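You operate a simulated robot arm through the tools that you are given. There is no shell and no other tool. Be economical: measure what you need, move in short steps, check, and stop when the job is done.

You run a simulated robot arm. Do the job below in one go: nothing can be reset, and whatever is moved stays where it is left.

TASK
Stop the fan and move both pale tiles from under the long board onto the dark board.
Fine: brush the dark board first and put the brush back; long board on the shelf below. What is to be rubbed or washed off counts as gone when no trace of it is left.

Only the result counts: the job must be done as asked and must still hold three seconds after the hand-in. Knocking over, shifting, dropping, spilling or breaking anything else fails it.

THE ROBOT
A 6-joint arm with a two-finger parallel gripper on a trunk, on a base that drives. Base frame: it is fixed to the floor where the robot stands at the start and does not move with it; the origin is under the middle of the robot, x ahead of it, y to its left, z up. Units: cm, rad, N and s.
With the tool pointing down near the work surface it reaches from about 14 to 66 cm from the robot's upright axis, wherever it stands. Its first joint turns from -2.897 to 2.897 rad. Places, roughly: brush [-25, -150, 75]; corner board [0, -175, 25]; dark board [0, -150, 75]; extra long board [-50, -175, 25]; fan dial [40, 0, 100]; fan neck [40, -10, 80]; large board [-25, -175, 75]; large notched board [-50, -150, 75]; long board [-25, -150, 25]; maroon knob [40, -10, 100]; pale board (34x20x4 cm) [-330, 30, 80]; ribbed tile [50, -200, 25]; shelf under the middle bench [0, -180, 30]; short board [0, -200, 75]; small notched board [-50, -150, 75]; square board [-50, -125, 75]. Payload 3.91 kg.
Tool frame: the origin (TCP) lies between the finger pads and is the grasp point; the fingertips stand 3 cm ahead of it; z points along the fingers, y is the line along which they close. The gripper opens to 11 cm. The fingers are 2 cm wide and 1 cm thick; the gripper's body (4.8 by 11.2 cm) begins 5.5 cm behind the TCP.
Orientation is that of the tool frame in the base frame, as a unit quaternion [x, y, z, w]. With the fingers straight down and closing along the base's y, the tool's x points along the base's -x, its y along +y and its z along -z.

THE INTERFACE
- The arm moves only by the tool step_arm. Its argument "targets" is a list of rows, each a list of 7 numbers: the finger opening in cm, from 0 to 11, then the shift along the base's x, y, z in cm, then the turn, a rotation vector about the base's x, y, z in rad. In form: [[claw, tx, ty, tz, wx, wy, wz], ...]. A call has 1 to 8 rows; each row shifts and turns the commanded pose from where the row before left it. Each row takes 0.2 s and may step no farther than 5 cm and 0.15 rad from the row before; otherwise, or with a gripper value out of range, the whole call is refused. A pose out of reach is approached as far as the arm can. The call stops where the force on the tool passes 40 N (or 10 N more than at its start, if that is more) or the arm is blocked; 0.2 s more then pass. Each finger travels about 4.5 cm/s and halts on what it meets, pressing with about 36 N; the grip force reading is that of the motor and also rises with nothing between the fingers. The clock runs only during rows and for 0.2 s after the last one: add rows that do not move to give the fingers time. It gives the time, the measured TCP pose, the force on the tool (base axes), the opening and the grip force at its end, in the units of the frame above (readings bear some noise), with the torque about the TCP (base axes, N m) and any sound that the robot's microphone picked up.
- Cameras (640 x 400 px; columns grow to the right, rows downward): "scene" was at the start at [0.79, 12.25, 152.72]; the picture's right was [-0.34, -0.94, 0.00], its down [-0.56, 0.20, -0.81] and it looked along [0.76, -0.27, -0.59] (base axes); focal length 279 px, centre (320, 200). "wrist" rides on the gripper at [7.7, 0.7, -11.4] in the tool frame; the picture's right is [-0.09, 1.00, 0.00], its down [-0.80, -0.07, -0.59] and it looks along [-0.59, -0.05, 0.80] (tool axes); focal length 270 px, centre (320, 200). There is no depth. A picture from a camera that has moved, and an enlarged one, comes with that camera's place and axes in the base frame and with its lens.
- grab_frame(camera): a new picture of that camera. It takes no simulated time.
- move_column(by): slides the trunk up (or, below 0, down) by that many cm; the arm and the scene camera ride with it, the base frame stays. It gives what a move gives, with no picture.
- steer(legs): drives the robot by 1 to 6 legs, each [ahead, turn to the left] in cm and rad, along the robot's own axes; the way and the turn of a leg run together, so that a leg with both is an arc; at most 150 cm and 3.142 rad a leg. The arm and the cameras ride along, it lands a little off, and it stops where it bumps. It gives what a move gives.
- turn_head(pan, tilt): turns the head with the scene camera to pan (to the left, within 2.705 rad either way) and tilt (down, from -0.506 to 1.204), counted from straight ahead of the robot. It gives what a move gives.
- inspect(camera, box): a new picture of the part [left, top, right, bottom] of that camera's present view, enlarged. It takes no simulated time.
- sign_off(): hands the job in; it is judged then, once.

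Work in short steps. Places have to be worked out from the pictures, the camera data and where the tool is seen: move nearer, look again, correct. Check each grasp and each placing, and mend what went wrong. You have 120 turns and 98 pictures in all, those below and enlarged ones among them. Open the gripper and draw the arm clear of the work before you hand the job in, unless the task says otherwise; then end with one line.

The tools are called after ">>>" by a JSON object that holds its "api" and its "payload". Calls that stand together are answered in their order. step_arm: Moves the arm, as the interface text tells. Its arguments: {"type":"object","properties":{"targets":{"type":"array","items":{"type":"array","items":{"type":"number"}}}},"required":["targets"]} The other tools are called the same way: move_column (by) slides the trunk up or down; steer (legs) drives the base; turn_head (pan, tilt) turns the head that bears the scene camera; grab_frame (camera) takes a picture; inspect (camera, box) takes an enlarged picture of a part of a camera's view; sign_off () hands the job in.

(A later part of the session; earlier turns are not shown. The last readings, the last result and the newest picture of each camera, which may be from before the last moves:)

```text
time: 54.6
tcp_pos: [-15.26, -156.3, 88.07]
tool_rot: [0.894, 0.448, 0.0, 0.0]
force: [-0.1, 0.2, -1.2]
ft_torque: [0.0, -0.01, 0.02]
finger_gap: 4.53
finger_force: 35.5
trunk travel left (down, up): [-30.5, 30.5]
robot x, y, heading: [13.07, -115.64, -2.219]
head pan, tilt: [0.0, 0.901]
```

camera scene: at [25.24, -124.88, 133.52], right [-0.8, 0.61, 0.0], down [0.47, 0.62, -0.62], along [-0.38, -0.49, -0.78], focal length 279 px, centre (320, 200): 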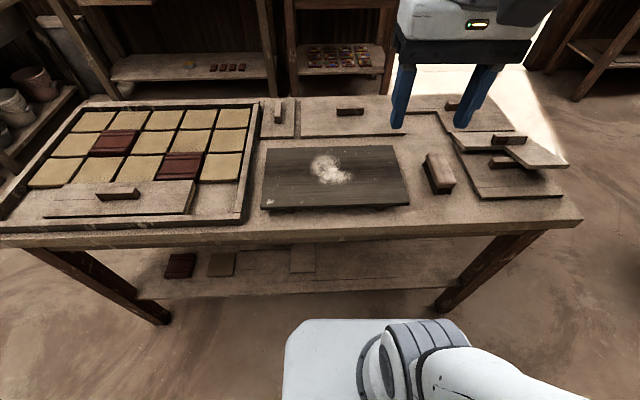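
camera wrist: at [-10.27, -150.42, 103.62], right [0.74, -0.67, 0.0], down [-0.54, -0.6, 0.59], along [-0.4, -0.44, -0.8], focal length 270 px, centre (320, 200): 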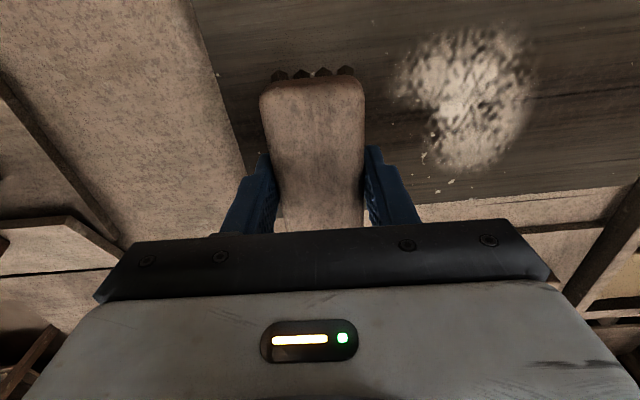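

No contact yet at 88.1; I go down in small steps.

>>> {"api": "step_arm", "payload": {"targets": [[3, 0, 0, -0.3, 0, 0, 0], [3, 0, 0, -0.3, 0, 0, 0]]}}

>>> {"api": "inspect", "payload": {"camera": "scene", "box": [300, 100, 440, 220]}}

```text
time: 55.2
tcp_pos: [-15.32, -156.36, 87.62]
tool_rot: [0.894, 0.448, 0.0, 0.0]
force: [1.5, 0.3, 2.5]
ft_torque: [0.06, -0.09, 0.01]
finger_gap: 4.54
finger_force: 35.5
trunk travel left (down, up): [-30.5, 30.5]
robot x, y, heading: [13.57, -115.64, -2.224]
head pan, tilt: [0.0, 0.901]
```

```text
3.33 times, centred on (370, 160) of scene
camera zoom: at [25.23, -124.89, 133.53], right [-0.8, 0.61, 0.0], down [0.47, 0.62, -0.62], along [-0.38, -0.49, -0.78], focal length 930 px, centre (153, 333)
```

zoom: 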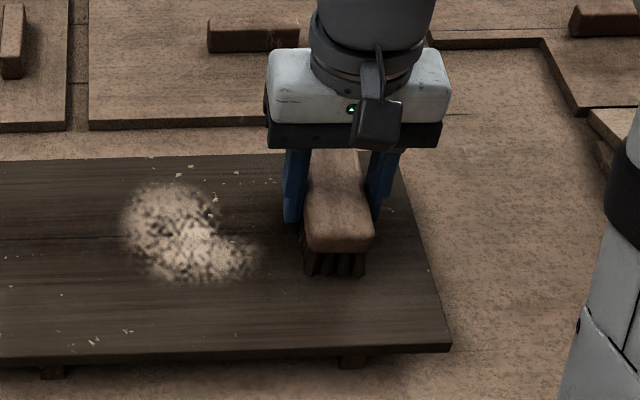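

Light contact (≈2.5 N) at 87.6. I press a hair more and sweep 20 cm to the left.

>>> {"api": "step_arm", "payload": {"targets": [[3, 0, 0, -0.1, 0, 0, 0], [3, 2.3, -1.6, 0, 0, 0, 0], [3, 2.3, -1.6, 0, 0, 0, 0], [3, 2.3, -1.6, 0, 0, 0, 0], [3, 2.3, -1.6, 0, 0, 0, 0], [3, 2.3, -1.6, 0, 0, 0, 0], [3, 2.3, -1.6, 0, 0, 0, 0], [3, 2.3, -1.6, 0, 0, 0, 0]]}}

>>> {"api": "inspect", "payload": {"camera": "scene", "box": [240, 100, 440, 220]}}

```text
time: 57.0
tcp_pos: [0.85, -167.53, 87.63]
tool_rot: [0.894, 0.447, 0.0, 0.001]
force: [-4.2, 3.5, 21.9]
ft_torque: [-0.39, 0.42, -0.03]
finger_gap: 4.54
finger_force: 36.5
trunk travel left (down, up): [-30.5, 30.5]
robot x, y, heading: [13.12, -115.5, -2.219]
head pan, tilt: [0.0, 0.901]
```

```text
3.20 times, centred on (340, 160) of scene
camera zoom: at [25.19, -124.68, 133.54], right [-0.8, 0.61, 0.0], down [0.48, 0.62, -0.62], along [-0.38, -0.5, -0.78], focal length 893 px, centre (256, 328)
```

zoom: 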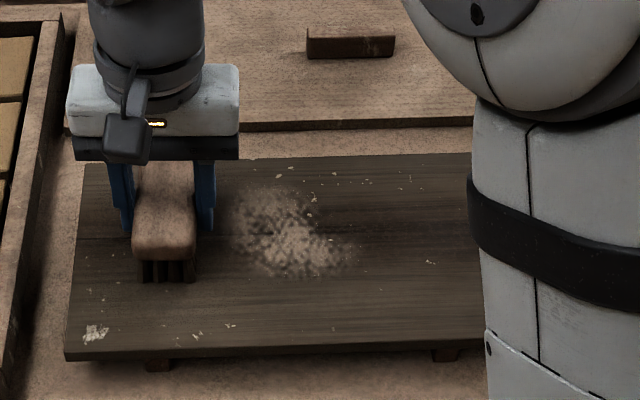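

The dust fades with each pass. I brush back and forth more.

>>> {"api": "step_arm", "payload": {"targets": [[3, -2.3, 1.6, 0.1, 0, 0, 0], [3, -2.3, 1.6, 0, 0, 0, 0], [3, -2.3, 1.6, 0, 0, 0, 0], [3, -2.3, 1.6, 0, 0, 0, 0], [3, -2.3, 1.6, 0, 0, 0, 0], [3, -2.3, 1.6, 0, 0, 0, 0], [3, -1.15, 0.8, 0, 0, 0, 0], [3, -0.57, -0.82, 0, 0, 0, 0]]}}

>>> {"api": "step_arm", "payload": {"targets": [[3, 2.3, -1.6, 0, 0, 0, 0], [3, 2.3, -1.6, 0, 0, 0, 0], [3, 2.3, -1.6, 0, 0, 0, 0], [3, 2.3, -1.6, 0, 0, 0, 0], [3, 2.3, -1.6, 0, 0, 0, 0], [3, 2.3, -1.6, 0, 0, 0, 0], [3, 1.15, -0.8, 0, 0, 0, 0], [3, 1.14, 1.64, 0, 0, 0, 0]]}}

>>> {"api": "step_arm", "payload": {"targets": [[3, -2.3, 1.6, 0, 0, 0, 0], [3, -2.3, 1.6, 0, 0, 0, 0], [3, -2.3, 1.6, 0, 0, 0, 0], [3, -2.3, 1.6, 0, 0, 0, 0], [3, -2.3, 1.6, 0, 0, 0, 0], [3, -2.3, 1.6, 0, 0, 0, 0], [3, -1.15, 0.8, 0, 0, 0, 0]]}}

>>> {"api": "inspect", "payload": {"camera": "scene", "box": [240, 100, 440, 220]}}

```text
time: 58.8
tcp_pos: [-14.57, -158.16, 87.66]
tool_rot: [0.894, 0.448, 0.0, 0.001]
force: [-0.8, 0.1, -1.0]
ft_torque: [0.02, 0.01, -0.03]
finger_gap: 4.54
finger_force: 36.1
trunk travel left (down, up): [-30.5, 30.5]
robot x, y, heading: [12.88, -115.82, -2.228]
head pan, tilt: [0.0, 0.901]
```

```text
time: 60.6
tcp_pos: [1.58, -166.85, 87.56]
tool_rot: [0.894, 0.447, 0.0, 0.002]
force: [0.0, 1.5, 11.5]
ft_torque: [-0.03, -0.02, 0.0]
finger_gap: 4.54
finger_force: 35.9
trunk travel left (down, up): [-30.5, 30.5]
robot x, y, heading: [13.31, -115.55, -2.22]
head pan, tilt: [0.0, 0.901]
```

```text
time: 62.2
tcp_pos: [-13.68, -156.46, 87.73]
tool_rot: [0.894, 0.448, 0.0, 0.0]
force: [0.5, 0.4, -0.1]
ft_torque: [0.02, -0.01, 0.0]
finger_gap: 4.56
finger_force: 35.4
trunk travel left (down, up): [-30.5, 30.5]
robot x, y, heading: [13.25, -115.89, -2.224]
head pan, tilt: [0.0, 0.901]
```

```text
3.20 times, centred on (340, 160) of scene
camera zoom: at [25.21, -124.9, 133.52], right [-0.8, 0.61, 0.0], down [0.47, 0.62, -0.62], along [-0.38, -0.49, -0.78], focal length 893 px, centre (256, 328)
```

zoom: 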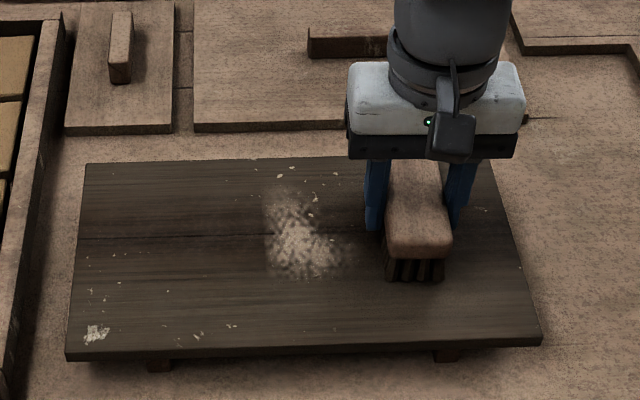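

Only the left portion got real contact; I lower 0.25 cm and brush over the remaining area with several strokes.

>>> {"api": "step_arm", "payload": {"targets": [[3, 0, 0, -0.25, 0, 0, 0], [3, 2.3, -1.6, 0, 0, 0, 0], [3, 2.3, -1.6, 0, 0, 0, 0], [3, 2.3, -1.6, 0, 0, 0, 0], [3, 2.3, -1.6, 0, 0, 0, 0], [3, 2.3, -1.6, 0.05, 0, 0, 0], [3, 2.3, -1.6, 0.05, 0, 0, 0]]}}

>>> {"api": "step_arm", "payload": {"targets": [[3, -2.3, 1.6, 0, 0, 0, 0], [3, -2.3, 1.6, -0.05, 0, 0, 0], [3, -2.3, 1.6, -0.05, 0, 0, 0], [3, -2.3, 1.6, 0, 0, 0, 0], [3, -2.3, 1.6, 0, 0, 0, 0], [3, -2.3, 1.6, 0, 0, 0, 0]]}}

>>> {"api": "inspect", "payload": {"camera": "scene", "box": [240, 100, 440, 220]}}

```text
time: 63.8
tcp_pos: [0.23, -166.06, 87.52]
tool_rot: [0.894, 0.447, 0.0, 0.001]
force: [1.1, -1.3, 4.2]
ft_torque: [-0.32, 0.12, 0.08]
finger_gap: 4.57
finger_force: 35.8
trunk travel left (down, up): [-30.5, 30.5]
robot x, y, heading: [13.06, -115.89, -2.224]
head pan, tilt: [0.0, 0.901]
```

```text
time: 65.2
tcp_pos: [-13.51, -156.12, 87.56]
tool_rot: [0.894, 0.447, -0.001, 0.001]
force: [0.7, -2.0, 14.3]
ft_torque: [0.19, -0.32, -0.26]
finger_gap: 4.57
finger_force: 35.7
trunk travel left (down, up): [-30.5, 30.5]
robot x, y, heading: [13.4, -116.17, -2.224]
head pan, tilt: [0.0, 0.901]
```

```text
3.20 times, centred on (340, 160) of scene
camera zoom: at [25.31, -124.84, 133.53], right [-0.8, 0.61, 0.0], down [0.47, 0.62, -0.62], along [-0.38, -0.49, -0.78], focal length 893 px, centre (256, 328)
```

zoom: 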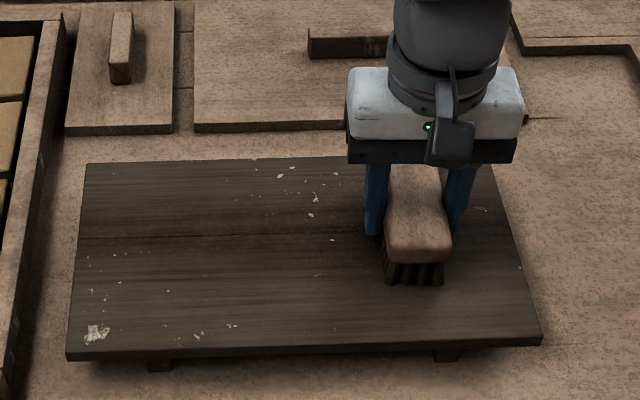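

The dust seems gone; I do one more pair of strokes shifted slightly each way for faint traces, then lift and look closely.

>>> {"api": "step_arm", "payload": {"targets": [[3, -0.9, -1.2, 0, 0, 0, 0], [3, 2.3, -1.6, 0, 0, 0, 0], [3, 2.3, -1.6, 0, 0, 0, 0], [3, 2.3, -1.6, 0, 0, 0, 0], [3, 2.3, -1.6, 0, 0, 0, 0], [3, 2.3, -1.6, 0, 0, 0, 0], [3, 1.8, 2.4, 0, 0, 0, 0]]}}

>>> {"api": "step_arm", "payload": {"targets": [[3, -2.3, 1.6, 0, 0, 0, 0], [3, -2.3, 1.6, 0, 0, 0, 0], [3, -2.3, 1.6, 0, 0, 0, 0], [3, -2.3, 1.6, 0, 0, 0, 0], [3, -2.3, 1.6, 0, 0, 0, 0], [3, 0, 0, 4, 0, 0, 0], [3, 0, 0, 4, 0, 0, 0]]}}

>>> {"api": "grab_frame", "payload": {"camera": "wrist"}}

>>> {"api": "inspect", "payload": {"camera": "scene", "box": [280, 140, 380, 200]}}

```text
time: 66.8
tcp_pos: [-1.1, -163.29, 87.61]
tool_rot: [0.894, 0.447, 0.001, 0.0]
force: [1.3, 2.4, 6.6]
ft_torque: [-0.28, 0.09, 0.07]
finger_gap: 4.53
finger_force: 35.9
trunk travel left (down, up): [-30.5, 30.5]
robot x, y, heading: [13.23, -115.93, -2.224]
head pan, tilt: [0.0, 0.901]
```

```text
time: 68.4
tcp_pos: [-12.39, -155.27, 95.1]
tool_rot: [0.894, 0.447, 0.001, 0.0]
force: [0.2, 0.7, -1.6]
ft_torque: [-0.02, 0.03, -0.01]
finger_gap: 4.57
finger_force: 36.2
trunk travel left (down, up): [-30.5, 30.5]
robot x, y, heading: [13.14, -116.01, -2.221]
head pan, tilt: [0.0, 0.901]
```

```text
55 pictures are left
camera wrist: at [-7.37, -149.52, 106.61], right [0.74, -0.67, 0.0], down [-0.54, -0.6, 0.59], along [-0.4, -0.44, -0.81], focal length 270 px, centre (320, 200)
```

wrist: 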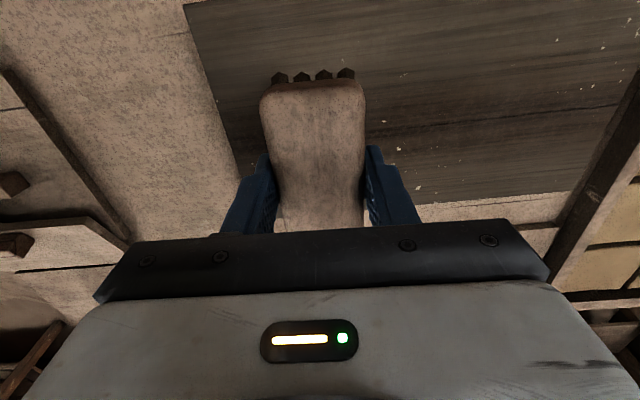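

```text
6.40 times, centred on (330, 170) of scene
camera zoom: at [25.24, -124.89, 133.5], right [-0.8, 0.61, 0.0], down [0.47, 0.62, -0.62], along [-0.38, -0.49, -0.78], focal length 1785 px, centre (256, 392)
```

zoom: 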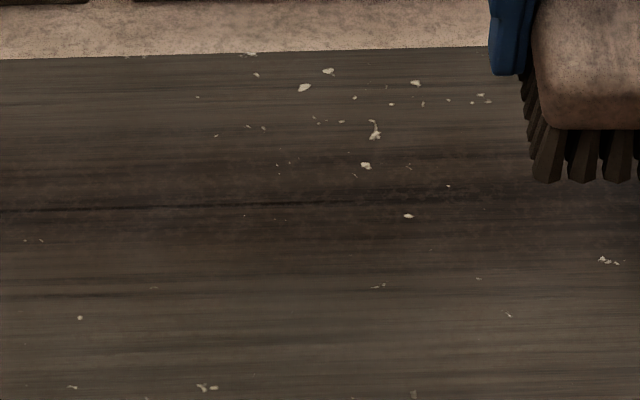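

The dust is gone; remaining flecks are fixed marks of the board seen from the start. I return the brush to its spot.

>>> {"api": "step_arm", "payload": {"targets": [[3, -4.12, 2.52, 0, 0, 0, 0], [3, -4.12, 2.52, 0, 0, 0, 0], [3, -4.12, 2.52, 0, 0, 0, 0], [3, -4.1, 2.51, 0, 0, 0, 0], [3, 0, 0, -5, 0, 0, 0], [3, 0, 0, -4, 0, 0, 0], [3, 0, 0, -1, 0, 0, 0], [3, 0, 0, -0.5, 0, 0, 0]]}}

```text
time: 70.2
tcp_pos: [-29.24, -145.1, 84.72]
tool_rot: [0.894, 0.448, 0.0, -0.001]
force: [-0.4, -0.4, -1.1]
ft_torque: [0.0, 0.02, 0.04]
finger_gap: 4.56
finger_force: 35.8
trunk travel left (down, up): [-30.5, 30.5]
robot x, y, heading: [13.57, -115.96, -2.228]
head pan, tilt: [0.0, 0.901]
```

I lower the last half centimetre, nudging +0.3 in x, release and rise.

>>> {"api": "step_arm", "payload": {"targets": [[3, 0.35, -0.1, -0.3, 0, 0, 0], [3, 0, 0, -0.2, 0, 0, 0]]}}

>>> {"api": "step_arm", "payload": {"targets": [[6.5, 0, 0, 0, 0, 0, 0], [7, 0, 0, 0, 0, 0, 0], [7, 0, 0, 3, 0, 0, 0], [7, 0, 0, 4, 0, 0, 0], [7, 0, 0, 5, 0, 0, 0], [7, 0, 0, 5, 0, 0, 0]]}}

>>> {"api": "grab_frame", "payload": {"camera": "wrist"}}

>>> {"api": "inspect", "payload": {"camera": "scene", "box": [360, 80, 520, 220]}}

```text
time: 70.8
tcp_pos: [-28.94, -145.24, 84.18]
tool_rot: [0.894, 0.448, 0.0, 0.0]
force: [-0.3, 0.3, -1.2]
ft_torque: [-0.03, 0.0, 0.0]
finger_gap: 4.57
finger_force: 36.3
trunk travel left (down, up): [-30.5, 30.5]
robot x, y, heading: [13.36, -115.93, -2.218]
head pan, tilt: [0.0, 0.901]
```

```text
time: 72.2
tcp_pos: [-29.22, -145.42, 101.15]
tool_rot: [0.894, 0.447, 0.0, 0.0]
force: [-0.4, -0.6, 0.1]
ft_torque: [0.03, 0.01, 0.01]
finger_gap: 7.01
finger_force: 0.0
trunk travel left (down, up): [-30.5, 30.5]
robot x, y, heading: [13.0, -115.71, -2.22]
head pan, tilt: [0.0, 0.901]
```

```text
53 pictures are left
camera wrist: at [-24.09, -139.43, 112.62], right [0.74, -0.67, 0.0], down [-0.54, -0.6, 0.59], along [-0.4, -0.44, -0.8], focal length 270 px, centre (320, 200)
```

wrist: 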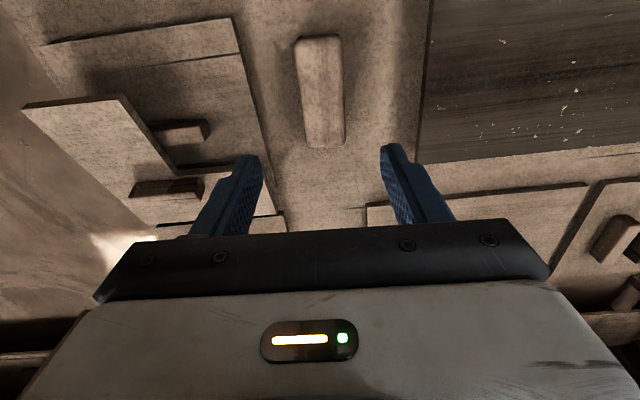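

```text
2.86 times, centred on (440, 150) of scene
camera zoom: at [25.22, -124.88, 133.52], right [-0.8, 0.61, 0.0], down [0.47, 0.62, -0.62], along [-0.38, -0.49, -0.78], focal length 797 px, centre (-23, 343)
```

zoom: 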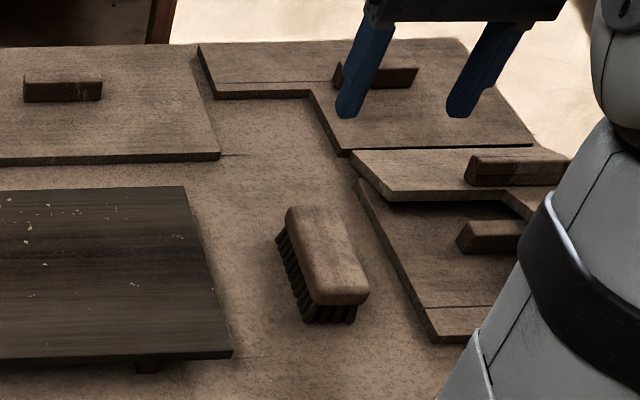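

Brush is back in place within a few millimetres. I back away 40 cm and look at the shelf from lower down.

>>> {"api": "steer", "payload": {"legs": [[-45, 0]]}}

>>> {"api": "turn_head", "payload": {"pan": 0.0, "tilt": 0.75}}

>>> {"api": "move_column", "payload": {"by": -25}}

>>> {"api": "grab_frame", "payload": {"camera": "scene"}}

```text
time: 74.9
tcp_pos: [-1.76, -109.3, 101.12]
tool_rot: [0.894, 0.448, 0.0, -0.001]
force: [-0.2, 0.0, 0.2]
ft_torque: [0.01, 0.01, 0.01]
finger_gap: 6.99
finger_force: 0.1
trunk travel left (down, up): [-30.5, 30.5]
robot x, y, heading: [40.13, -79.73, -2.227]
head pan, tilt: [0.0, 0.901]
```

```text
time: 75.6
tcp_pos: [-1.99, -109.34, 101.09]
tool_rot: [0.895, 0.447, 0.001, 0.0]
force: [0.1, 0.3, -0.7]
ft_torque: [0.0, 0.0, -0.02]
finger_gap: 6.99
finger_force: 0.0
trunk travel left (down, up): [-30.5, 30.5]
robot x, y, heading: [40.55, -79.63, -2.224]
head pan, tilt: [0.0, 0.75]
```

```text
time: 78.2
tcp_pos: [-1.95, -109.37, 76.07]
tool_rot: [0.895, 0.447, 0.0, 0.001]
force: [-0.3, 0.0, -0.6]
ft_torque: [0.01, 0.02, 0.01]
finger_gap: 7.03
finger_force: 0.1
trunk travel left (down, up): [-5.5, 55.5]
robot x, y, heading: [40.65, -79.69, -2.22]
head pan, tilt: [0.0, 0.75]
```

```text
51 pictures are left
camera scene: at [52.11, -89.61, 109.72], right [-0.79, 0.61, 0.0], down [0.41, 0.54, -0.73], along [-0.44, -0.58, -0.68], focal length 279 px, centre (320, 200)
```

scene: 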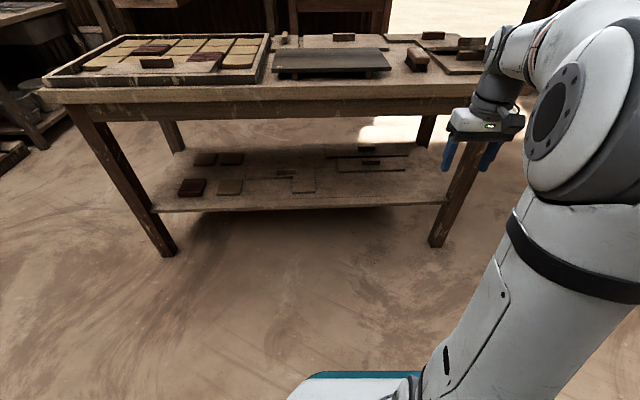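

>>> {"api": "inspect", "payload": {"camera": "scene", "box": [150, 140, 450, 220]}}

>>> {"api": "inspect", "payload": {"camera": "scene", "box": [280, 145, 440, 210]}}

>>> {"api": "inspect", "payload": {"camera": "scene", "box": [40, 20, 280, 120]}}

```text
2.13 times, centred on (300, 180) of scene
camera zoom: at [52.11, -89.61, 109.72], right [-0.79, 0.61, 0.0], down [0.41, 0.54, -0.73], along [-0.44, -0.58, -0.68], focal length 595 px, centre (363, 243)
```

zoom: 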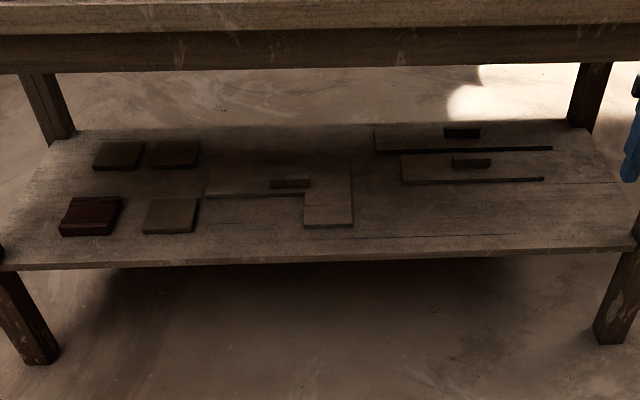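

```text
4.00 times, centred on (360, 178) of scene
camera zoom: at [52.11, -89.61, 109.72], right [-0.79, 0.61, 0.0], down [0.41, 0.54, -0.73], along [-0.44, -0.58, -0.68], focal length 1116 px, centre (160, 290)
```

zoom: 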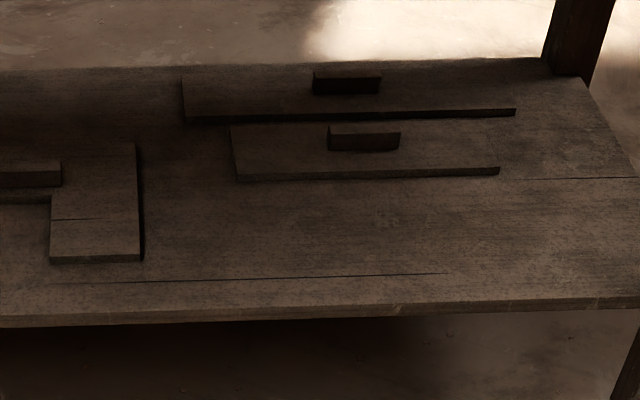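

```text
2.67 times, centred on (160, 70) of scene
camera zoom: at [52.11, -89.61, 109.72], right [-0.79, 0.61, 0.0], down [0.41, 0.54, -0.73], along [-0.44, -0.58, -0.68], focal length 744 px, centre (747, 547)
```

zoom: 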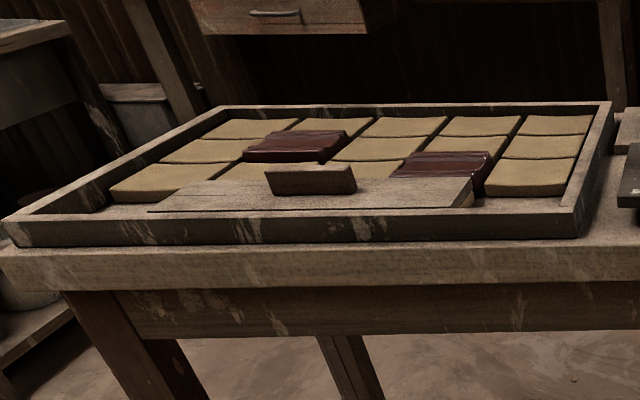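

The tray's board is unlisted; on the shelf the front narrow board with a handle (≈30x10 cm, handle near [-32,-161,34]) fits "long board", the longer behind it "extra long". I tilt the hand forward and lower it to look beneath from low down.

>>> {"api": "step_arm", "payload": {"targets": [[7, 0, 0, -4, -0.12, 0.088, 0], [7, 0, 0, -4, -0.12, 0.088, 0], [7, 0, 0, -4, -0.12, 0.088, 0], [7, 0, 0, -4, -0.12, 0.088, 0], [7, 0, 0, -4, -0.12, 0.088, 0], [7, 0, 0, -4, 0, 0, 0], [7, 0, 0, -4, 0, 0, 0], [7, 0, 0, -3, 0, 0, 0]]}}

>>> {"api": "grab_frame", "payload": {"camera": "wrist"}}

>>> {"api": "grab_frame", "payload": {"camera": "scene"}}

```text
time: 80.0
tcp_pos: [-1.95, -109.0, 45.3]
tool_rot: [0.833, 0.417, -0.323, 0.166]
force: [0.4, 0.2, 0.9]
ft_torque: [-0.02, -0.02, 0.03]
finger_gap: 6.97
finger_force: 0.0
trunk travel left (down, up): [-5.5, 55.5]
robot x, y, heading: [40.63, -79.79, -2.229]
head pan, tilt: [0.0, 0.75]
```

```text
47 pictures are left
camera wrist: at [6.51, -98.54, 48.51], right [0.76, -0.65, 0.07], down [-0.17, -0.1, 0.98], along [-0.63, -0.76, -0.19], focal length 270 px, centre (320, 200)
```

wrist: 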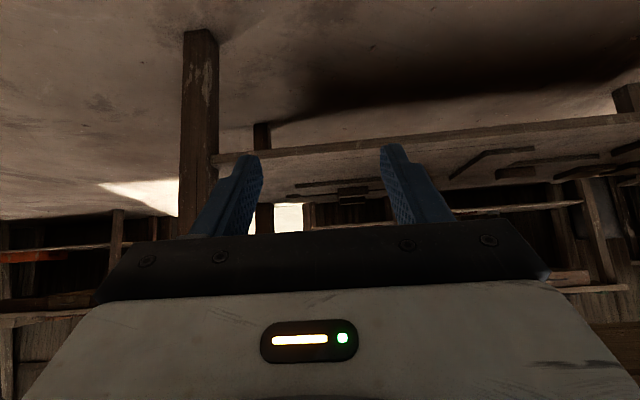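

```text
46 pictures are left
camera scene: at [52.15, -89.59, 109.72], right [-0.79, 0.61, 0.0], down [0.41, 0.54, -0.73], along [-0.44, -0.58, -0.68], focal length 279 px, centre (320, 200)
```

scene: 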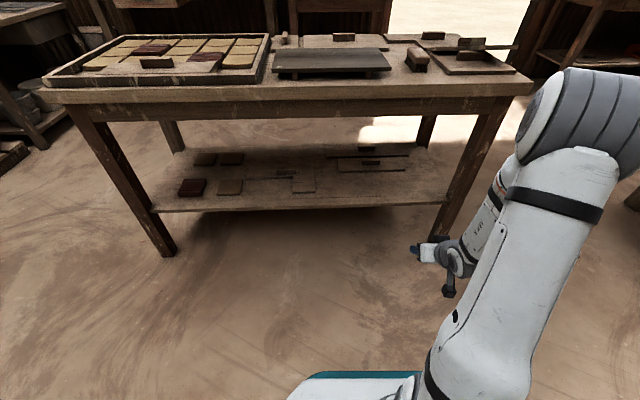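

I enlarge the low view of the shelf boards.

>>> {"api": "inspect", "payload": {"camera": "wrist", "box": [260, 100, 640, 220]}}

```text
1.68 times, centred on (450, 160) of wrist
camera zoom: at [6.51, -98.54, 48.51], right [0.76, -0.65, 0.07], down [-0.17, -0.1, 0.98], along [-0.63, -0.76, -0.19], focal length 455 px, centre (101, 267)
```

zoom: 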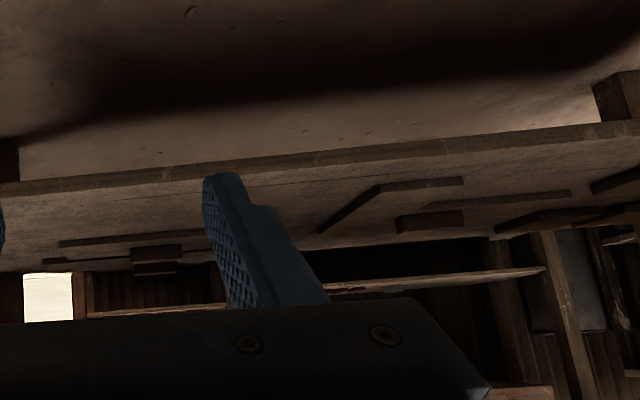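

The shelf boards seem to lie flat (nothing beneath), while the equally long board in the bench-top tray rests on tiles. I drive 22 cm closer to check the shelf's long board before deciding.

>>> {"api": "steer", "payload": {"legs": [[22, 0]]}}

>>> {"api": "inspect", "payload": {"camera": "wrist", "box": [160, 60, 640, 240]}}

>>> {"api": "turn_head", "payload": {"pan": 0.45, "tilt": 0.6}}

>>> {"api": "grab_frame", "payload": {"camera": "scene"}}

```text
time: 81.6
tcp_pos: [-15.11, -126.61, 45.28]
tool_rot: [0.833, 0.418, -0.323, 0.167]
force: [0.2, -0.3, -0.1]
ft_torque: [-0.02, 0.02, 0.03]
finger_gap: 6.98
finger_force: 0.1
trunk travel left (down, up): [-5.5, 55.5]
robot x, y, heading: [27.45, -97.07, -2.22]
head pan, tilt: [0.0, 0.75]
```

```text
1.33 times, centred on (400, 150) of wrist
camera zoom: at [-6.67, -116.04, 48.54], right [0.76, -0.64, 0.07], down [-0.17, -0.1, 0.98], along [-0.62, -0.76, -0.19], focal length 360 px, centre (213, 267)
```

zoom: 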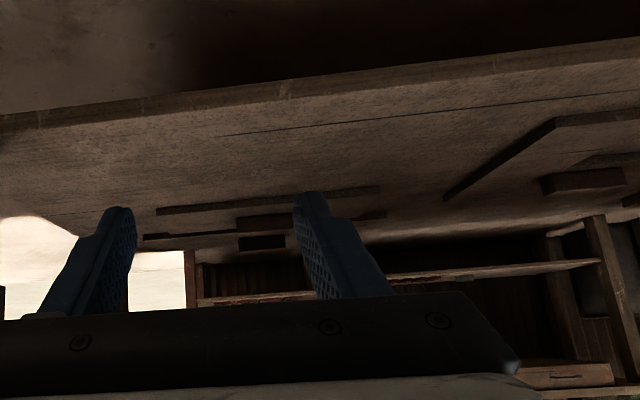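

```text
time: 82.5
tcp_pos: [-15.14, -126.37, 45.18]
tool_rot: [0.833, 0.417, -0.324, 0.166]
force: [0.8, -0.3, -1.0]
ft_torque: [0.01, 0.01, 0.04]
finger_gap: 7.0
finger_force: 0.0
trunk travel left (down, up): [-5.5, 55.5]
robot x, y, heading: [27.28, -97.27, -2.219]
head pan, tilt: [0.45, 0.6]
```

```text
43 pictures are left
camera scene: at [42.13, -108.99, 111.0], right [-0.98, 0.2, 0.0], down [0.11, 0.55, -0.82], along [-0.17, -0.81, -0.57], focal length 279 px, centre (320, 200)
```

scene: 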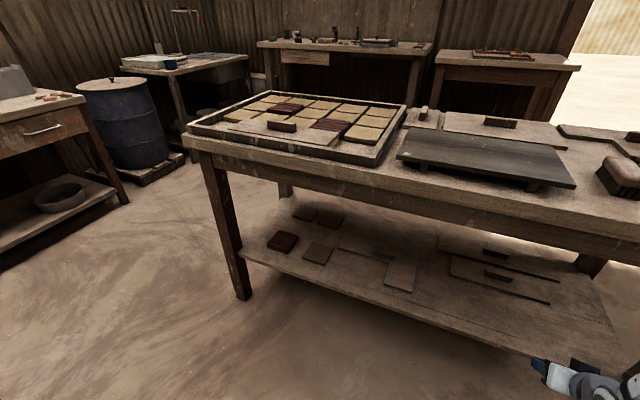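

>>> {"api": "inspect", "payload": {"camera": "scene", "box": [180, 80, 420, 190]}}

>>> {"api": "inspect", "payload": {"camera": "scene", "box": [250, 195, 570, 365]}}

```text
2.67 times, centred on (300, 135) of scene
camera zoom: at [42.13, -108.99, 111.0], right [-0.98, 0.2, 0.0], down [0.11, 0.55, -0.82], along [-0.17, -0.81, -0.57], focal length 744 px, centre (373, 373)
```

zoom: 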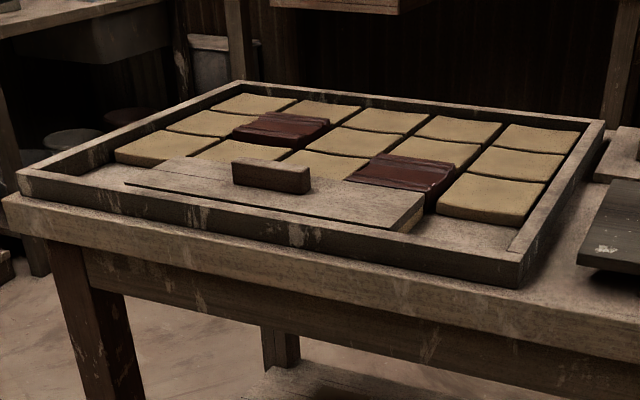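

```text
2.00 times, centred on (410, 280) of scene
camera zoom: at [42.13, -108.99, 111.0], right [-0.98, 0.2, 0.0], down [0.11, 0.55, -0.82], along [-0.17, -0.81, -0.57], focal length 558 px, centre (140, 40)
```

zoom: 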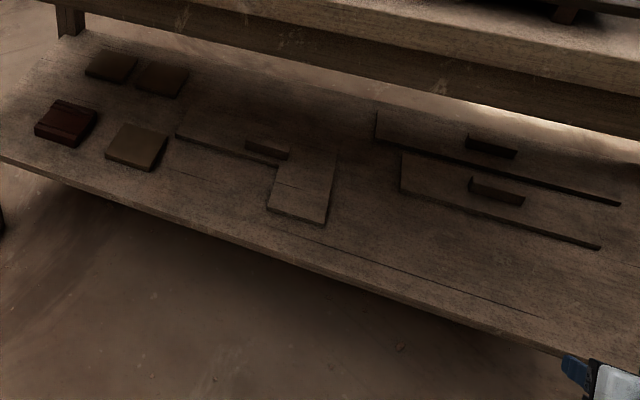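

Clear now: the board in the tray visibly lies on pale tiles, the shelf boards on nothing; so the tray board is the long board to move and then lay on the shelf. I back off, raise the trunk, and drive round to face the tray (handle ≈ [38,-178.5,86]).

>>> {"api": "steer", "payload": {"legs": [[-25, 0]]}}

>>> {"api": "move_column", "payload": {"by": 40}}

>>> {"api": "step_arm", "payload": {"targets": [[8, 3, 4, 4, 0.11, -0.085, 0], [9, 3, 4, 4, 0.08, -0.06, 0], [10, 3, 4, 4, 0, 0, 0], [10, 3, 4, 4, 0, 0, 0]]}}

>>> {"api": "steer", "payload": {"legs": [[0, 1.285], [58, 0], [0, -1.243]]}}

>>> {"api": "turn_head", "payload": {"pan": 0.0, "tilt": 0.7}}

>>> {"api": "grab_frame", "payload": {"camera": "scene"}}

```text
time: 84.4
tcp_pos: [0.07, -106.29, 45.38]
tool_rot: [0.833, 0.416, -0.323, 0.166]
force: [0.3, 0.0, 0.5]
ft_torque: [-0.01, -0.02, -0.01]
finger_gap: 7.01
finger_force: 0.0
trunk travel left (down, up): [-5.5, 55.5]
robot x, y, heading: [42.7, -77.19, -2.228]
head pan, tilt: [0.45, 0.6]
```

```text
time: 88.2
tcp_pos: [0.22, -106.28, 85.32]
tool_rot: [0.834, 0.415, -0.324, 0.166]
force: [-0.6, -0.3, 0.0]
ft_torque: [0.01, 0.03, 0.0]
finger_gap: 7.03
finger_force: 0.0
trunk travel left (down, up): [-45.5, 15.5]
robot x, y, heading: [42.67, -76.6, -2.224]
head pan, tilt: [0.45, 0.6]
```

```text
refused: row 1 steps farther than a row can; nothing moved
```

```text
time: 97.8
tcp_pos: [35.2, -154.0, 85.25]
tool_rot: [0.826, 0.432, -0.32, 0.172]
force: [-0.2, -0.3, 0.6]
ft_torque: [-0.02, 0.01, 0.03]
finger_gap: 6.99
finger_force: 0.0
trunk travel left (down, up): [-45.5, 15.5]
robot x, y, heading: [78.36, -124.1, -2.18]
head pan, tilt: [0.45, 0.6]
```

```text
time: 98.7
tcp_pos: [35.27, -153.9, 85.32]
tool_rot: [0.826, 0.433, -0.319, 0.172]
force: [0.6, 0.1, 0.2]
ft_torque: [0.0, 0.02, -0.04]
finger_gap: 7.03
finger_force: 0.1
trunk travel left (down, up): [-45.5, 15.5]
robot x, y, heading: [78.05, -124.01, -2.179]
head pan, tilt: [0.0, 0.7]
```

```text
40 pictures are left
camera scene: at [89.94, -133.46, 150.14], right [-0.82, 0.57, 0.0], down [0.37, 0.53, -0.77], along [-0.43, -0.63, -0.64], focal length 279 px, centre (320, 200)
```

scene: 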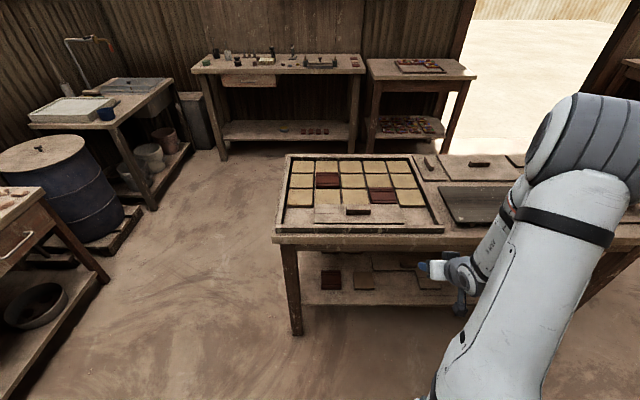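

Now squarely facing the tray. I enlarge it.

>>> {"api": "inspect", "payload": {"camera": "scene", "box": [270, 150, 450, 250]}}

```text
3.56 times, centred on (360, 200) of scene
camera zoom: at [89.94, -133.46, 150.14], right [-0.82, 0.57, 0.0], down [0.37, 0.53, -0.77], along [-0.43, -0.63, -0.64], focal length 992 px, centre (178, 200)
```

zoom: 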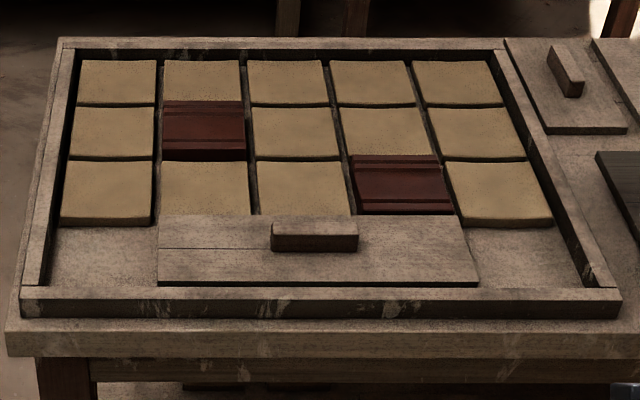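

Handle centre ≈ [38.5,-185, 85], board 30x10 cm, squarely ahead. I raise the hand, reduce its tilt to ~30°, open it and bring it in line, then drive 28 cm nearer.

>>> {"api": "step_arm", "payload": {"targets": [[8, 3, -0.85, 2.85, 0.09, -0.063, 0], [9, 3, -0.85, 2.85, 0.09, -0.063, 0], [10.8, 3, -0.85, 2.85, 0, 0, 0], [10.8, 3, -0.85, 2.85, 0, 0, 0], [10.8, 3, -0.85, 2.85, 0, 0, 0], [10.8, 3, -0.85, 2.85, 0, 0, 0], [10.8, 2.9, -0.9, 2.9, 0, 0, 0]]}}

>>> {"api": "steer", "payload": {"legs": [[28, 0]]}}

>>> {"api": "grab_frame", "payload": {"camera": "wrist"}}

```text
time: 100.3
tcp_pos: [56.15, -159.59, 105.42]
tool_rot: [0.855, 0.448, -0.228, 0.125]
force: [0.1, -0.1, -0.4]
ft_torque: [0.02, 0.0, 0.01]
finger_gap: 10.81
finger_force: 0.0
trunk travel left (down, up): [-45.5, 15.5]
robot x, y, heading: [77.83, -124.35, -2.174]
head pan, tilt: [0.0, 0.7]
```

```text
time: 102.2
tcp_pos: [39.7, -182.88, 105.53]
tool_rot: [0.857, 0.445, -0.228, 0.124]
force: [-0.5, 0.0, -0.4]
ft_torque: [0.0, 0.04, 0.0]
finger_gap: 10.8
finger_force: 0.1
trunk travel left (down, up): [-45.5, 15.5]
robot x, y, heading: [61.7, -147.38, -2.183]
head pan, tilt: [0.0, 0.7]
```

```text
38 pictures are left
camera wrist: at [47.28, -172.91, 111.52], right [0.77, -0.63, 0.05], down [-0.29, -0.28, 0.91], along [-0.56, -0.72, -0.4], focal length 270 px, centre (320, 200)
```

wrist: 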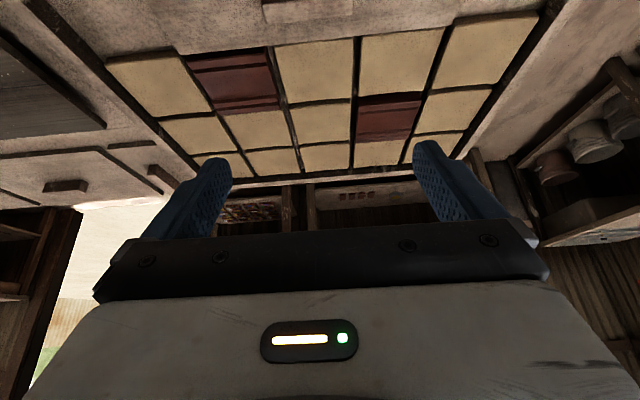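

The wrist view agrees: handle centre ≈ [37.6,-185.4,85]. I lower to about 91 above it and check by scene view.

>>> {"api": "step_arm", "payload": {"targets": [[10.8, -0.6, -0.7, -4.5, 0, 0, 0], [10.8, -0.7, -0.8, -4.5, 0, 0, 0], [10.8, 0, 0, -4.5, 0, 0, 0]]}}

>>> {"api": "turn_head", "payload": {"pan": 0.15, "tilt": 0.9}}

>>> {"api": "grab_frame", "payload": {"camera": "scene"}}

>>> {"api": "grab_frame", "payload": {"camera": "wrist"}}

```text
time: 103.0
tcp_pos: [38.44, -184.8, 94.6]
tool_rot: [0.857, 0.448, -0.219, 0.131]
force: [-0.4, -0.2, -0.4]
ft_torque: [0.01, -0.02, -0.02]
finger_gap: 10.77
finger_force: 0.0
out of reach, approached as far as the arm can: row 3
trunk travel left (down, up): [-45.5, 15.5]
robot x, y, heading: [61.78, -147.29, -2.182]
head pan, tilt: [0.0, 0.7]
```

```text
time: 103.8
tcp_pos: [38.37, -184.84, 94.67]
tool_rot: [0.857, 0.447, -0.22, 0.131]
force: [-0.3, 0.3, -0.7]
ft_torque: [0.01, 0.0, -0.03]
finger_gap: 10.8
finger_force: 0.1
trunk travel left (down, up): [-45.5, 15.5]
robot x, y, heading: [61.62, -147.73, -2.184]
head pan, tilt: [0.15, 0.901]
```

```text
37 pictures are left
camera scene: at [75.18, -156.78, 148.53], right [-0.89, 0.45, 0.0], down [0.35, 0.7, -0.62], along [-0.28, -0.56, -0.78], focal length 279 px, centre (320, 200)
```

scene: 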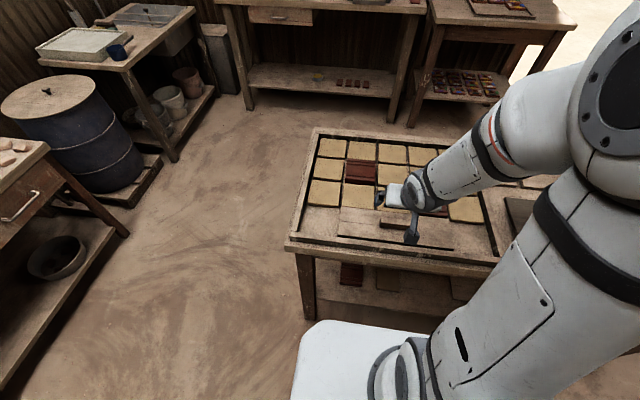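

```text
36 pictures are left
camera wrist: at [45.78, -174.84, 100.77], right [0.78, -0.63, 0.07], down [-0.31, -0.28, 0.91], along [-0.55, -0.73, -0.41], focal length 270 px, centre (320, 200)
```

wrist: 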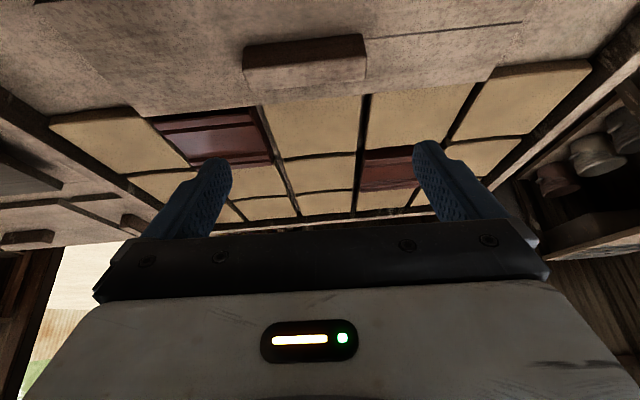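

That low pose is at the arm's limit with the trunk this high. I raise the hand 15, then lower the trunk 18, and look again.

>>> {"api": "step_arm", "payload": {"targets": [[10.8, 0, 0, 5, 0, 0, 0], [10.8, 0, 0, 5, 0, 0, 0], [10.8, 0, 0, 5, 0, 0, 0]]}}

>>> {"api": "move_column", "payload": {"by": -17}}

>>> {"api": "grab_frame", "payload": {"camera": "wrist"}}

```text
time: 104.6
tcp_pos: [38.74, -184.76, 110.09]
tool_rot: [0.857, 0.446, -0.227, 0.124]
force: [-0.2, 0.6, -0.6]
ft_torque: [0.0, 0.01, 0.02]
finger_gap: 10.83
finger_force: 0.1
trunk travel left (down, up): [-45.5, 15.5]
robot x, y, heading: [61.87, -147.54, -2.182]
head pan, tilt: [0.15, 0.901]
```

```text
time: 106.5
tcp_pos: [38.79, -184.87, 93.09]
tool_rot: [0.857, 0.445, -0.228, 0.123]
force: [0.7, -0.1, -0.1]
ft_torque: [0.01, 0.0, -0.02]
finger_gap: 10.79
finger_force: 0.0
trunk travel left (down, up): [-28.5, 32.5]
robot x, y, heading: [61.82, -147.84, -2.18]
head pan, tilt: [0.15, 0.901]
```

```text
35 pictures are left
camera wrist: at [46.3, -174.86, 99.17], right [0.77, -0.63, 0.05], down [-0.29, -0.28, 0.92], along [-0.57, -0.72, -0.4], focal length 270 px, centre (320, 200)
```

wrist: 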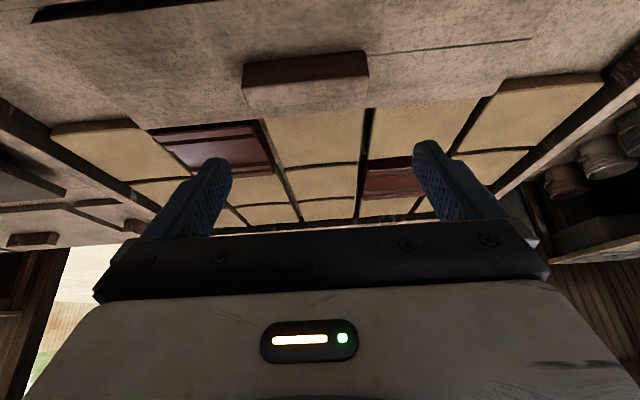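

Handle is ~1 cm to the image's left of the finger middle. I shift to centre it, lower to 87 and close on the handle's ends.

>>> {"api": "step_arm", "payload": {"targets": [[10.8, -0.64, 0.74, -2, 0, 0, 0], [10.8, 0, 0, -2, 0, 0, 0], [10.8, 0, 0, -1.5, 0, 0, 0], [10.8, 0, 0, -0.6, 0, 0, 0]]}}

>>> {"api": "grab_frame", "payload": {"camera": "wrist"}}

```text
time: 107.5
tcp_pos: [37.97, -184.13, 86.92]
tool_rot: [0.858, 0.444, -0.227, 0.124]
force: [-0.7, 0.5, -1.1]
ft_torque: [-0.03, 0.02, -0.01]
finger_gap: 10.81
finger_force: 0.1
trunk travel left (down, up): [-28.5, 32.5]
robot x, y, heading: [61.74, -147.31, -2.188]
head pan, tilt: [0.15, 0.901]
```

```text
34 pictures are left
camera wrist: at [45.64, -174.17, 93.02], right [0.77, -0.63, 0.05], down [-0.29, -0.28, 0.92], along [-0.57, -0.72, -0.4], focal length 270 px, centre (320, 200)
```

wrist: 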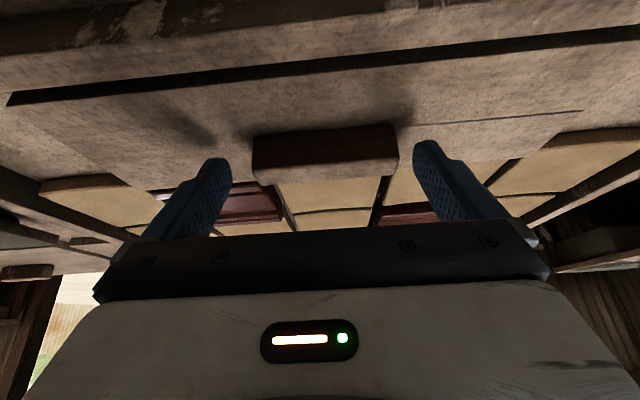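

The fingers straddle the handle; I feel down for the board surface in small steps.

>>> {"api": "step_arm", "payload": {"targets": [[10.8, 0, 0, -0.4, 0, 0, 0], [10.8, 0, 0, -0.3, 0, 0, 0]]}}

>>> {"api": "inspect", "payload": {"camera": "scene", "box": [340, 140, 480, 260]}}

```text
time: 108.1
tcp_pos: [38.15, -184.01, 86.22]
tool_rot: [0.858, 0.444, -0.228, 0.124]
force: [0.0, 0.4, -0.4]
ft_torque: [-0.01, 0.02, 0.0]
finger_gap: 10.8
finger_force: 0.0
trunk travel left (down, up): [-28.5, 32.5]
robot x, y, heading: [61.79, -147.91, -2.18]
head pan, tilt: [0.15, 0.901]
```

```text
3.33 times, centred on (410, 200) of scene
camera zoom: at [75.19, -156.76, 131.52], right [-0.89, 0.45, 0.0], down [0.35, 0.7, -0.62], along [-0.28, -0.56, -0.78], focal length 930 px, centre (20, 200)
```

zoom: 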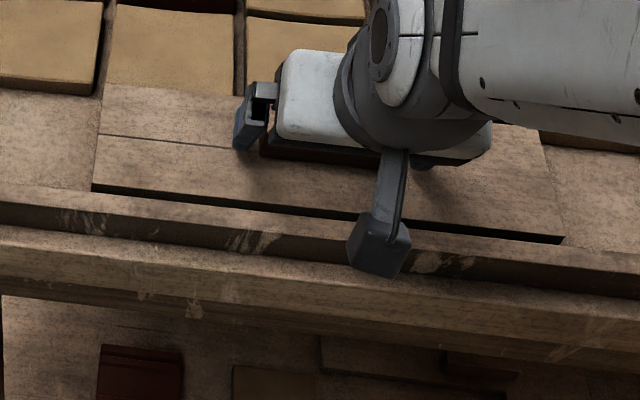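

Still free at 86.2. I go down 0.3 more and close.

>>> {"api": "step_arm", "payload": {"targets": [[10.8, 0, 0, -0.3, 0, 0, 0], [9, 0, 0, 0, 0, 0, 0], [7, 0, 0, 0, 0, 0, 0], [6, 0, 0, 0, 0, 0, 0], [6, 0, 0, 0, 0, 0, 0]]}}

>>> {"api": "grab_frame", "payload": {"camera": "wrist"}}

```text
time: 109.3
tcp_pos: [38.11, -183.93, 85.86]
tool_rot: [0.857, 0.446, -0.228, 0.123]
force: [0.2, -0.6, -0.1]
ft_torque: [0.2, 0.24, 0.0]
finger_gap: 8.46
finger_force: 35.9
trunk travel left (down, up): [-28.5, 32.5]
robot x, y, heading: [62.47, -147.6, -2.18]
head pan, tilt: [0.15, 0.901]
```

```text
32 pictures are left
camera wrist: at [45.67, -174.13, 91.99], right [0.77, -0.63, 0.05], down [-0.29, -0.28, 0.91], along [-0.56, -0.72, -0.4], focal length 270 px, centre (320, 200)
```

wrist: 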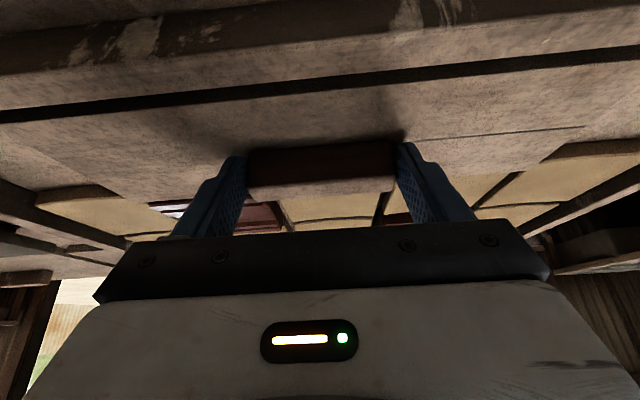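

Gripped at 8.46 cm — the handle's length. I lift straight up and check that the board hangs level.

>>> {"api": "step_arm", "payload": {"targets": [[6, 0, 0, 1, 0, 0, 0], [6, 0, 0, 3, 0, 0, 0], [6, 0, 0, 4, 0, 0, 0], [6, 0, 0, 4, 0, 0, 0]]}}

>>> {"api": "grab_frame", "payload": {"camera": "wrist"}}

>>> {"api": "grab_frame", "payload": {"camera": "scene"}}

```text
time: 110.3
tcp_pos: [38.09, -183.98, 98.1]
tool_rot: [0.858, 0.444, -0.228, 0.123]
force: [-0.5, 0.7, -2.8]
ft_torque: [0.03, -0.03, -0.01]
finger_gap: 8.44
finger_force: 36.3
trunk travel left (down, up): [-28.5, 32.5]
robot x, y, heading: [61.88, -147.57, -2.186]
head pan, tilt: [0.15, 0.901]
```

```text
31 pictures are left
camera wrist: at [45.69, -174.15, 104.09], right [0.77, -0.63, 0.05], down [-0.29, -0.28, 0.91], along [-0.56, -0.72, -0.4], focal length 270 px, centre (320, 200)
```

wrist: 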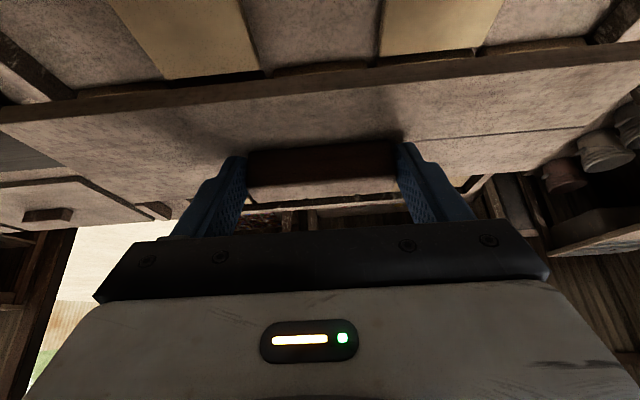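

```text
30 pictures are left
camera scene: at [75.18, -156.78, 131.52], right [-0.89, 0.45, 0.0], down [0.35, 0.7, -0.62], along [-0.28, -0.56, -0.78], focal length 279 px, centre (320, 200)
```

scene: 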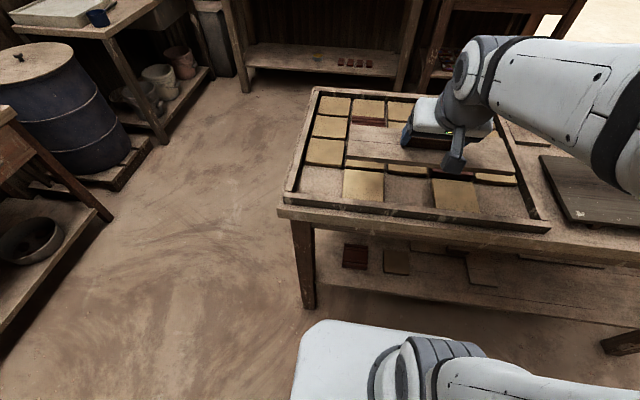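

Confirmed: two pale tiles were beneath it. Board hangs level. I back off 25 cm, go along the bench to the right to E-position for the free strip at the shelf's front right, and face the bench again.

>>> {"api": "steer", "payload": {"legs": [[-25, 0], [0, -1.567], [69, 0], [0, 1.567]]}}

>>> {"api": "move_column", "payload": {"by": -28}}

>>> {"api": "turn_head", "payload": {"pan": 0.0, "tilt": 0.85}}

>>> {"api": "grab_frame", "payload": {"camera": "scene"}}

```text
time: 123.2
tcp_pos: [-3.24, -123.77, 98.02]
tool_rot: [0.855, 0.45, -0.227, 0.125]
force: [0.0, 0.2, -3.1]
ft_torque: [0.06, -0.01, 0.04]
finger_gap: 8.45
finger_force: 36.4
trunk travel left (down, up): [-28.5, 32.5]
robot x, y, heading: [19.65, -86.79, -2.18]
head pan, tilt: [0.15, 0.901]
```

```text
time: 126.0
tcp_pos: [-3.18, -123.68, 70.05]
tool_rot: [0.855, 0.449, -0.226, 0.124]
force: [0.8, 0.1, -1.9]
ft_torque: [0.02, -0.02, 0.01]
finger_gap: 8.47
finger_force: 35.5
trunk travel left (down, up): [-0.5, 60.5]
robot x, y, heading: [19.86, -87.02, -2.179]
head pan, tilt: [0.15, 0.901]
```

```text
time: 126.7
tcp_pos: [-3.33, -123.71, 70.03]
tool_rot: [0.855, 0.449, -0.227, 0.124]
force: [0.5, 0.2, -3.3]
ft_torque: [0.05, -0.06, 0.0]
finger_gap: 8.43
finger_force: 36.2
trunk travel left (down, up): [-0.5, 60.5]
robot x, y, heading: [19.96, -86.7, -2.176]
head pan, tilt: [0.0, 0.85]
```

```text
29 pictures are left
camera scene: at [32.1, -95.66, 103.91], right [-0.82, 0.57, 0.0], down [0.43, 0.62, -0.66], along [-0.38, -0.54, -0.75], focal length 279 px, centre (320, 200)
```

scene: 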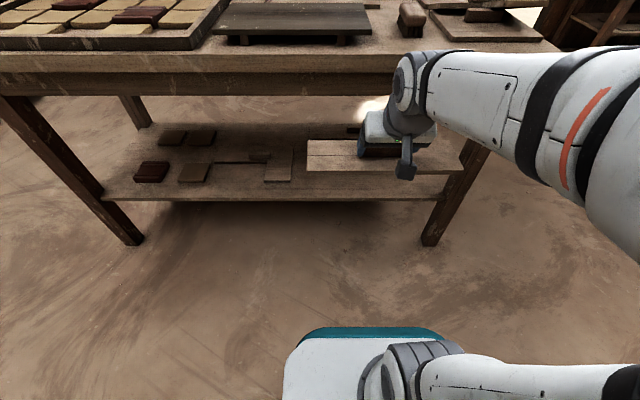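

Lateral position is right (E≈66.6). I lower the hand 27 cm here, outside the bench, and look at the arm's shape before going in.

>>> {"api": "step_arm", "payload": {"targets": [[6, 0, 0, -4.5, 0, 0, 0], [6, 0, 0, -4.5, 0, 0, 0], [6, 0, 0, -4.5, 0, 0, 0], [6, 0, 0, -4.5, 0, 0, 0], [6, 0, 0, -4.5, 0, 0, 0], [6, 0, 0, -4, 0, 0, 0]]}}

>>> {"api": "grab_frame", "payload": {"camera": "scene"}}

```text
time: 128.1
tcp_pos: [-3.11, -124.09, 49.31]
tool_rot: [0.857, 0.451, -0.217, 0.122]
force: [-0.2, -0.8, -3.5]
ft_torque: [0.02, -0.02, -0.01]
finger_gap: 8.45
finger_force: 35.8
out of reach, approached as far as the arm can: row 5, 6
trunk travel left (down, up): [-0.5, 60.5]
robot x, y, heading: [19.96, -86.65, -2.185]
head pan, tilt: [0.0, 0.85]
```

```text
28 pictures are left
camera scene: at [32.09, -95.66, 103.91], right [-0.82, 0.57, 0.0], down [0.43, 0.62, -0.66], along [-0.38, -0.54, -0.75], focal length 279 px, centre (320, 200)
```

scene: 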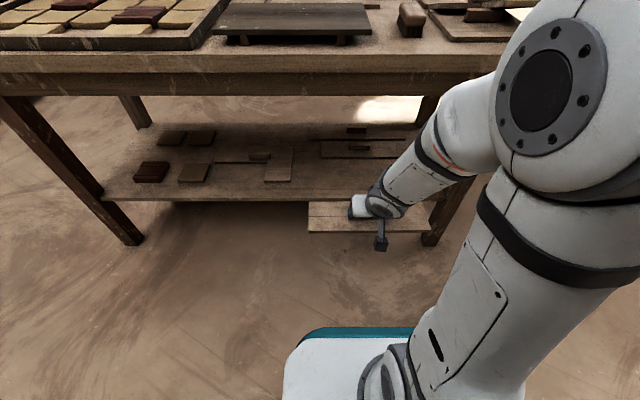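

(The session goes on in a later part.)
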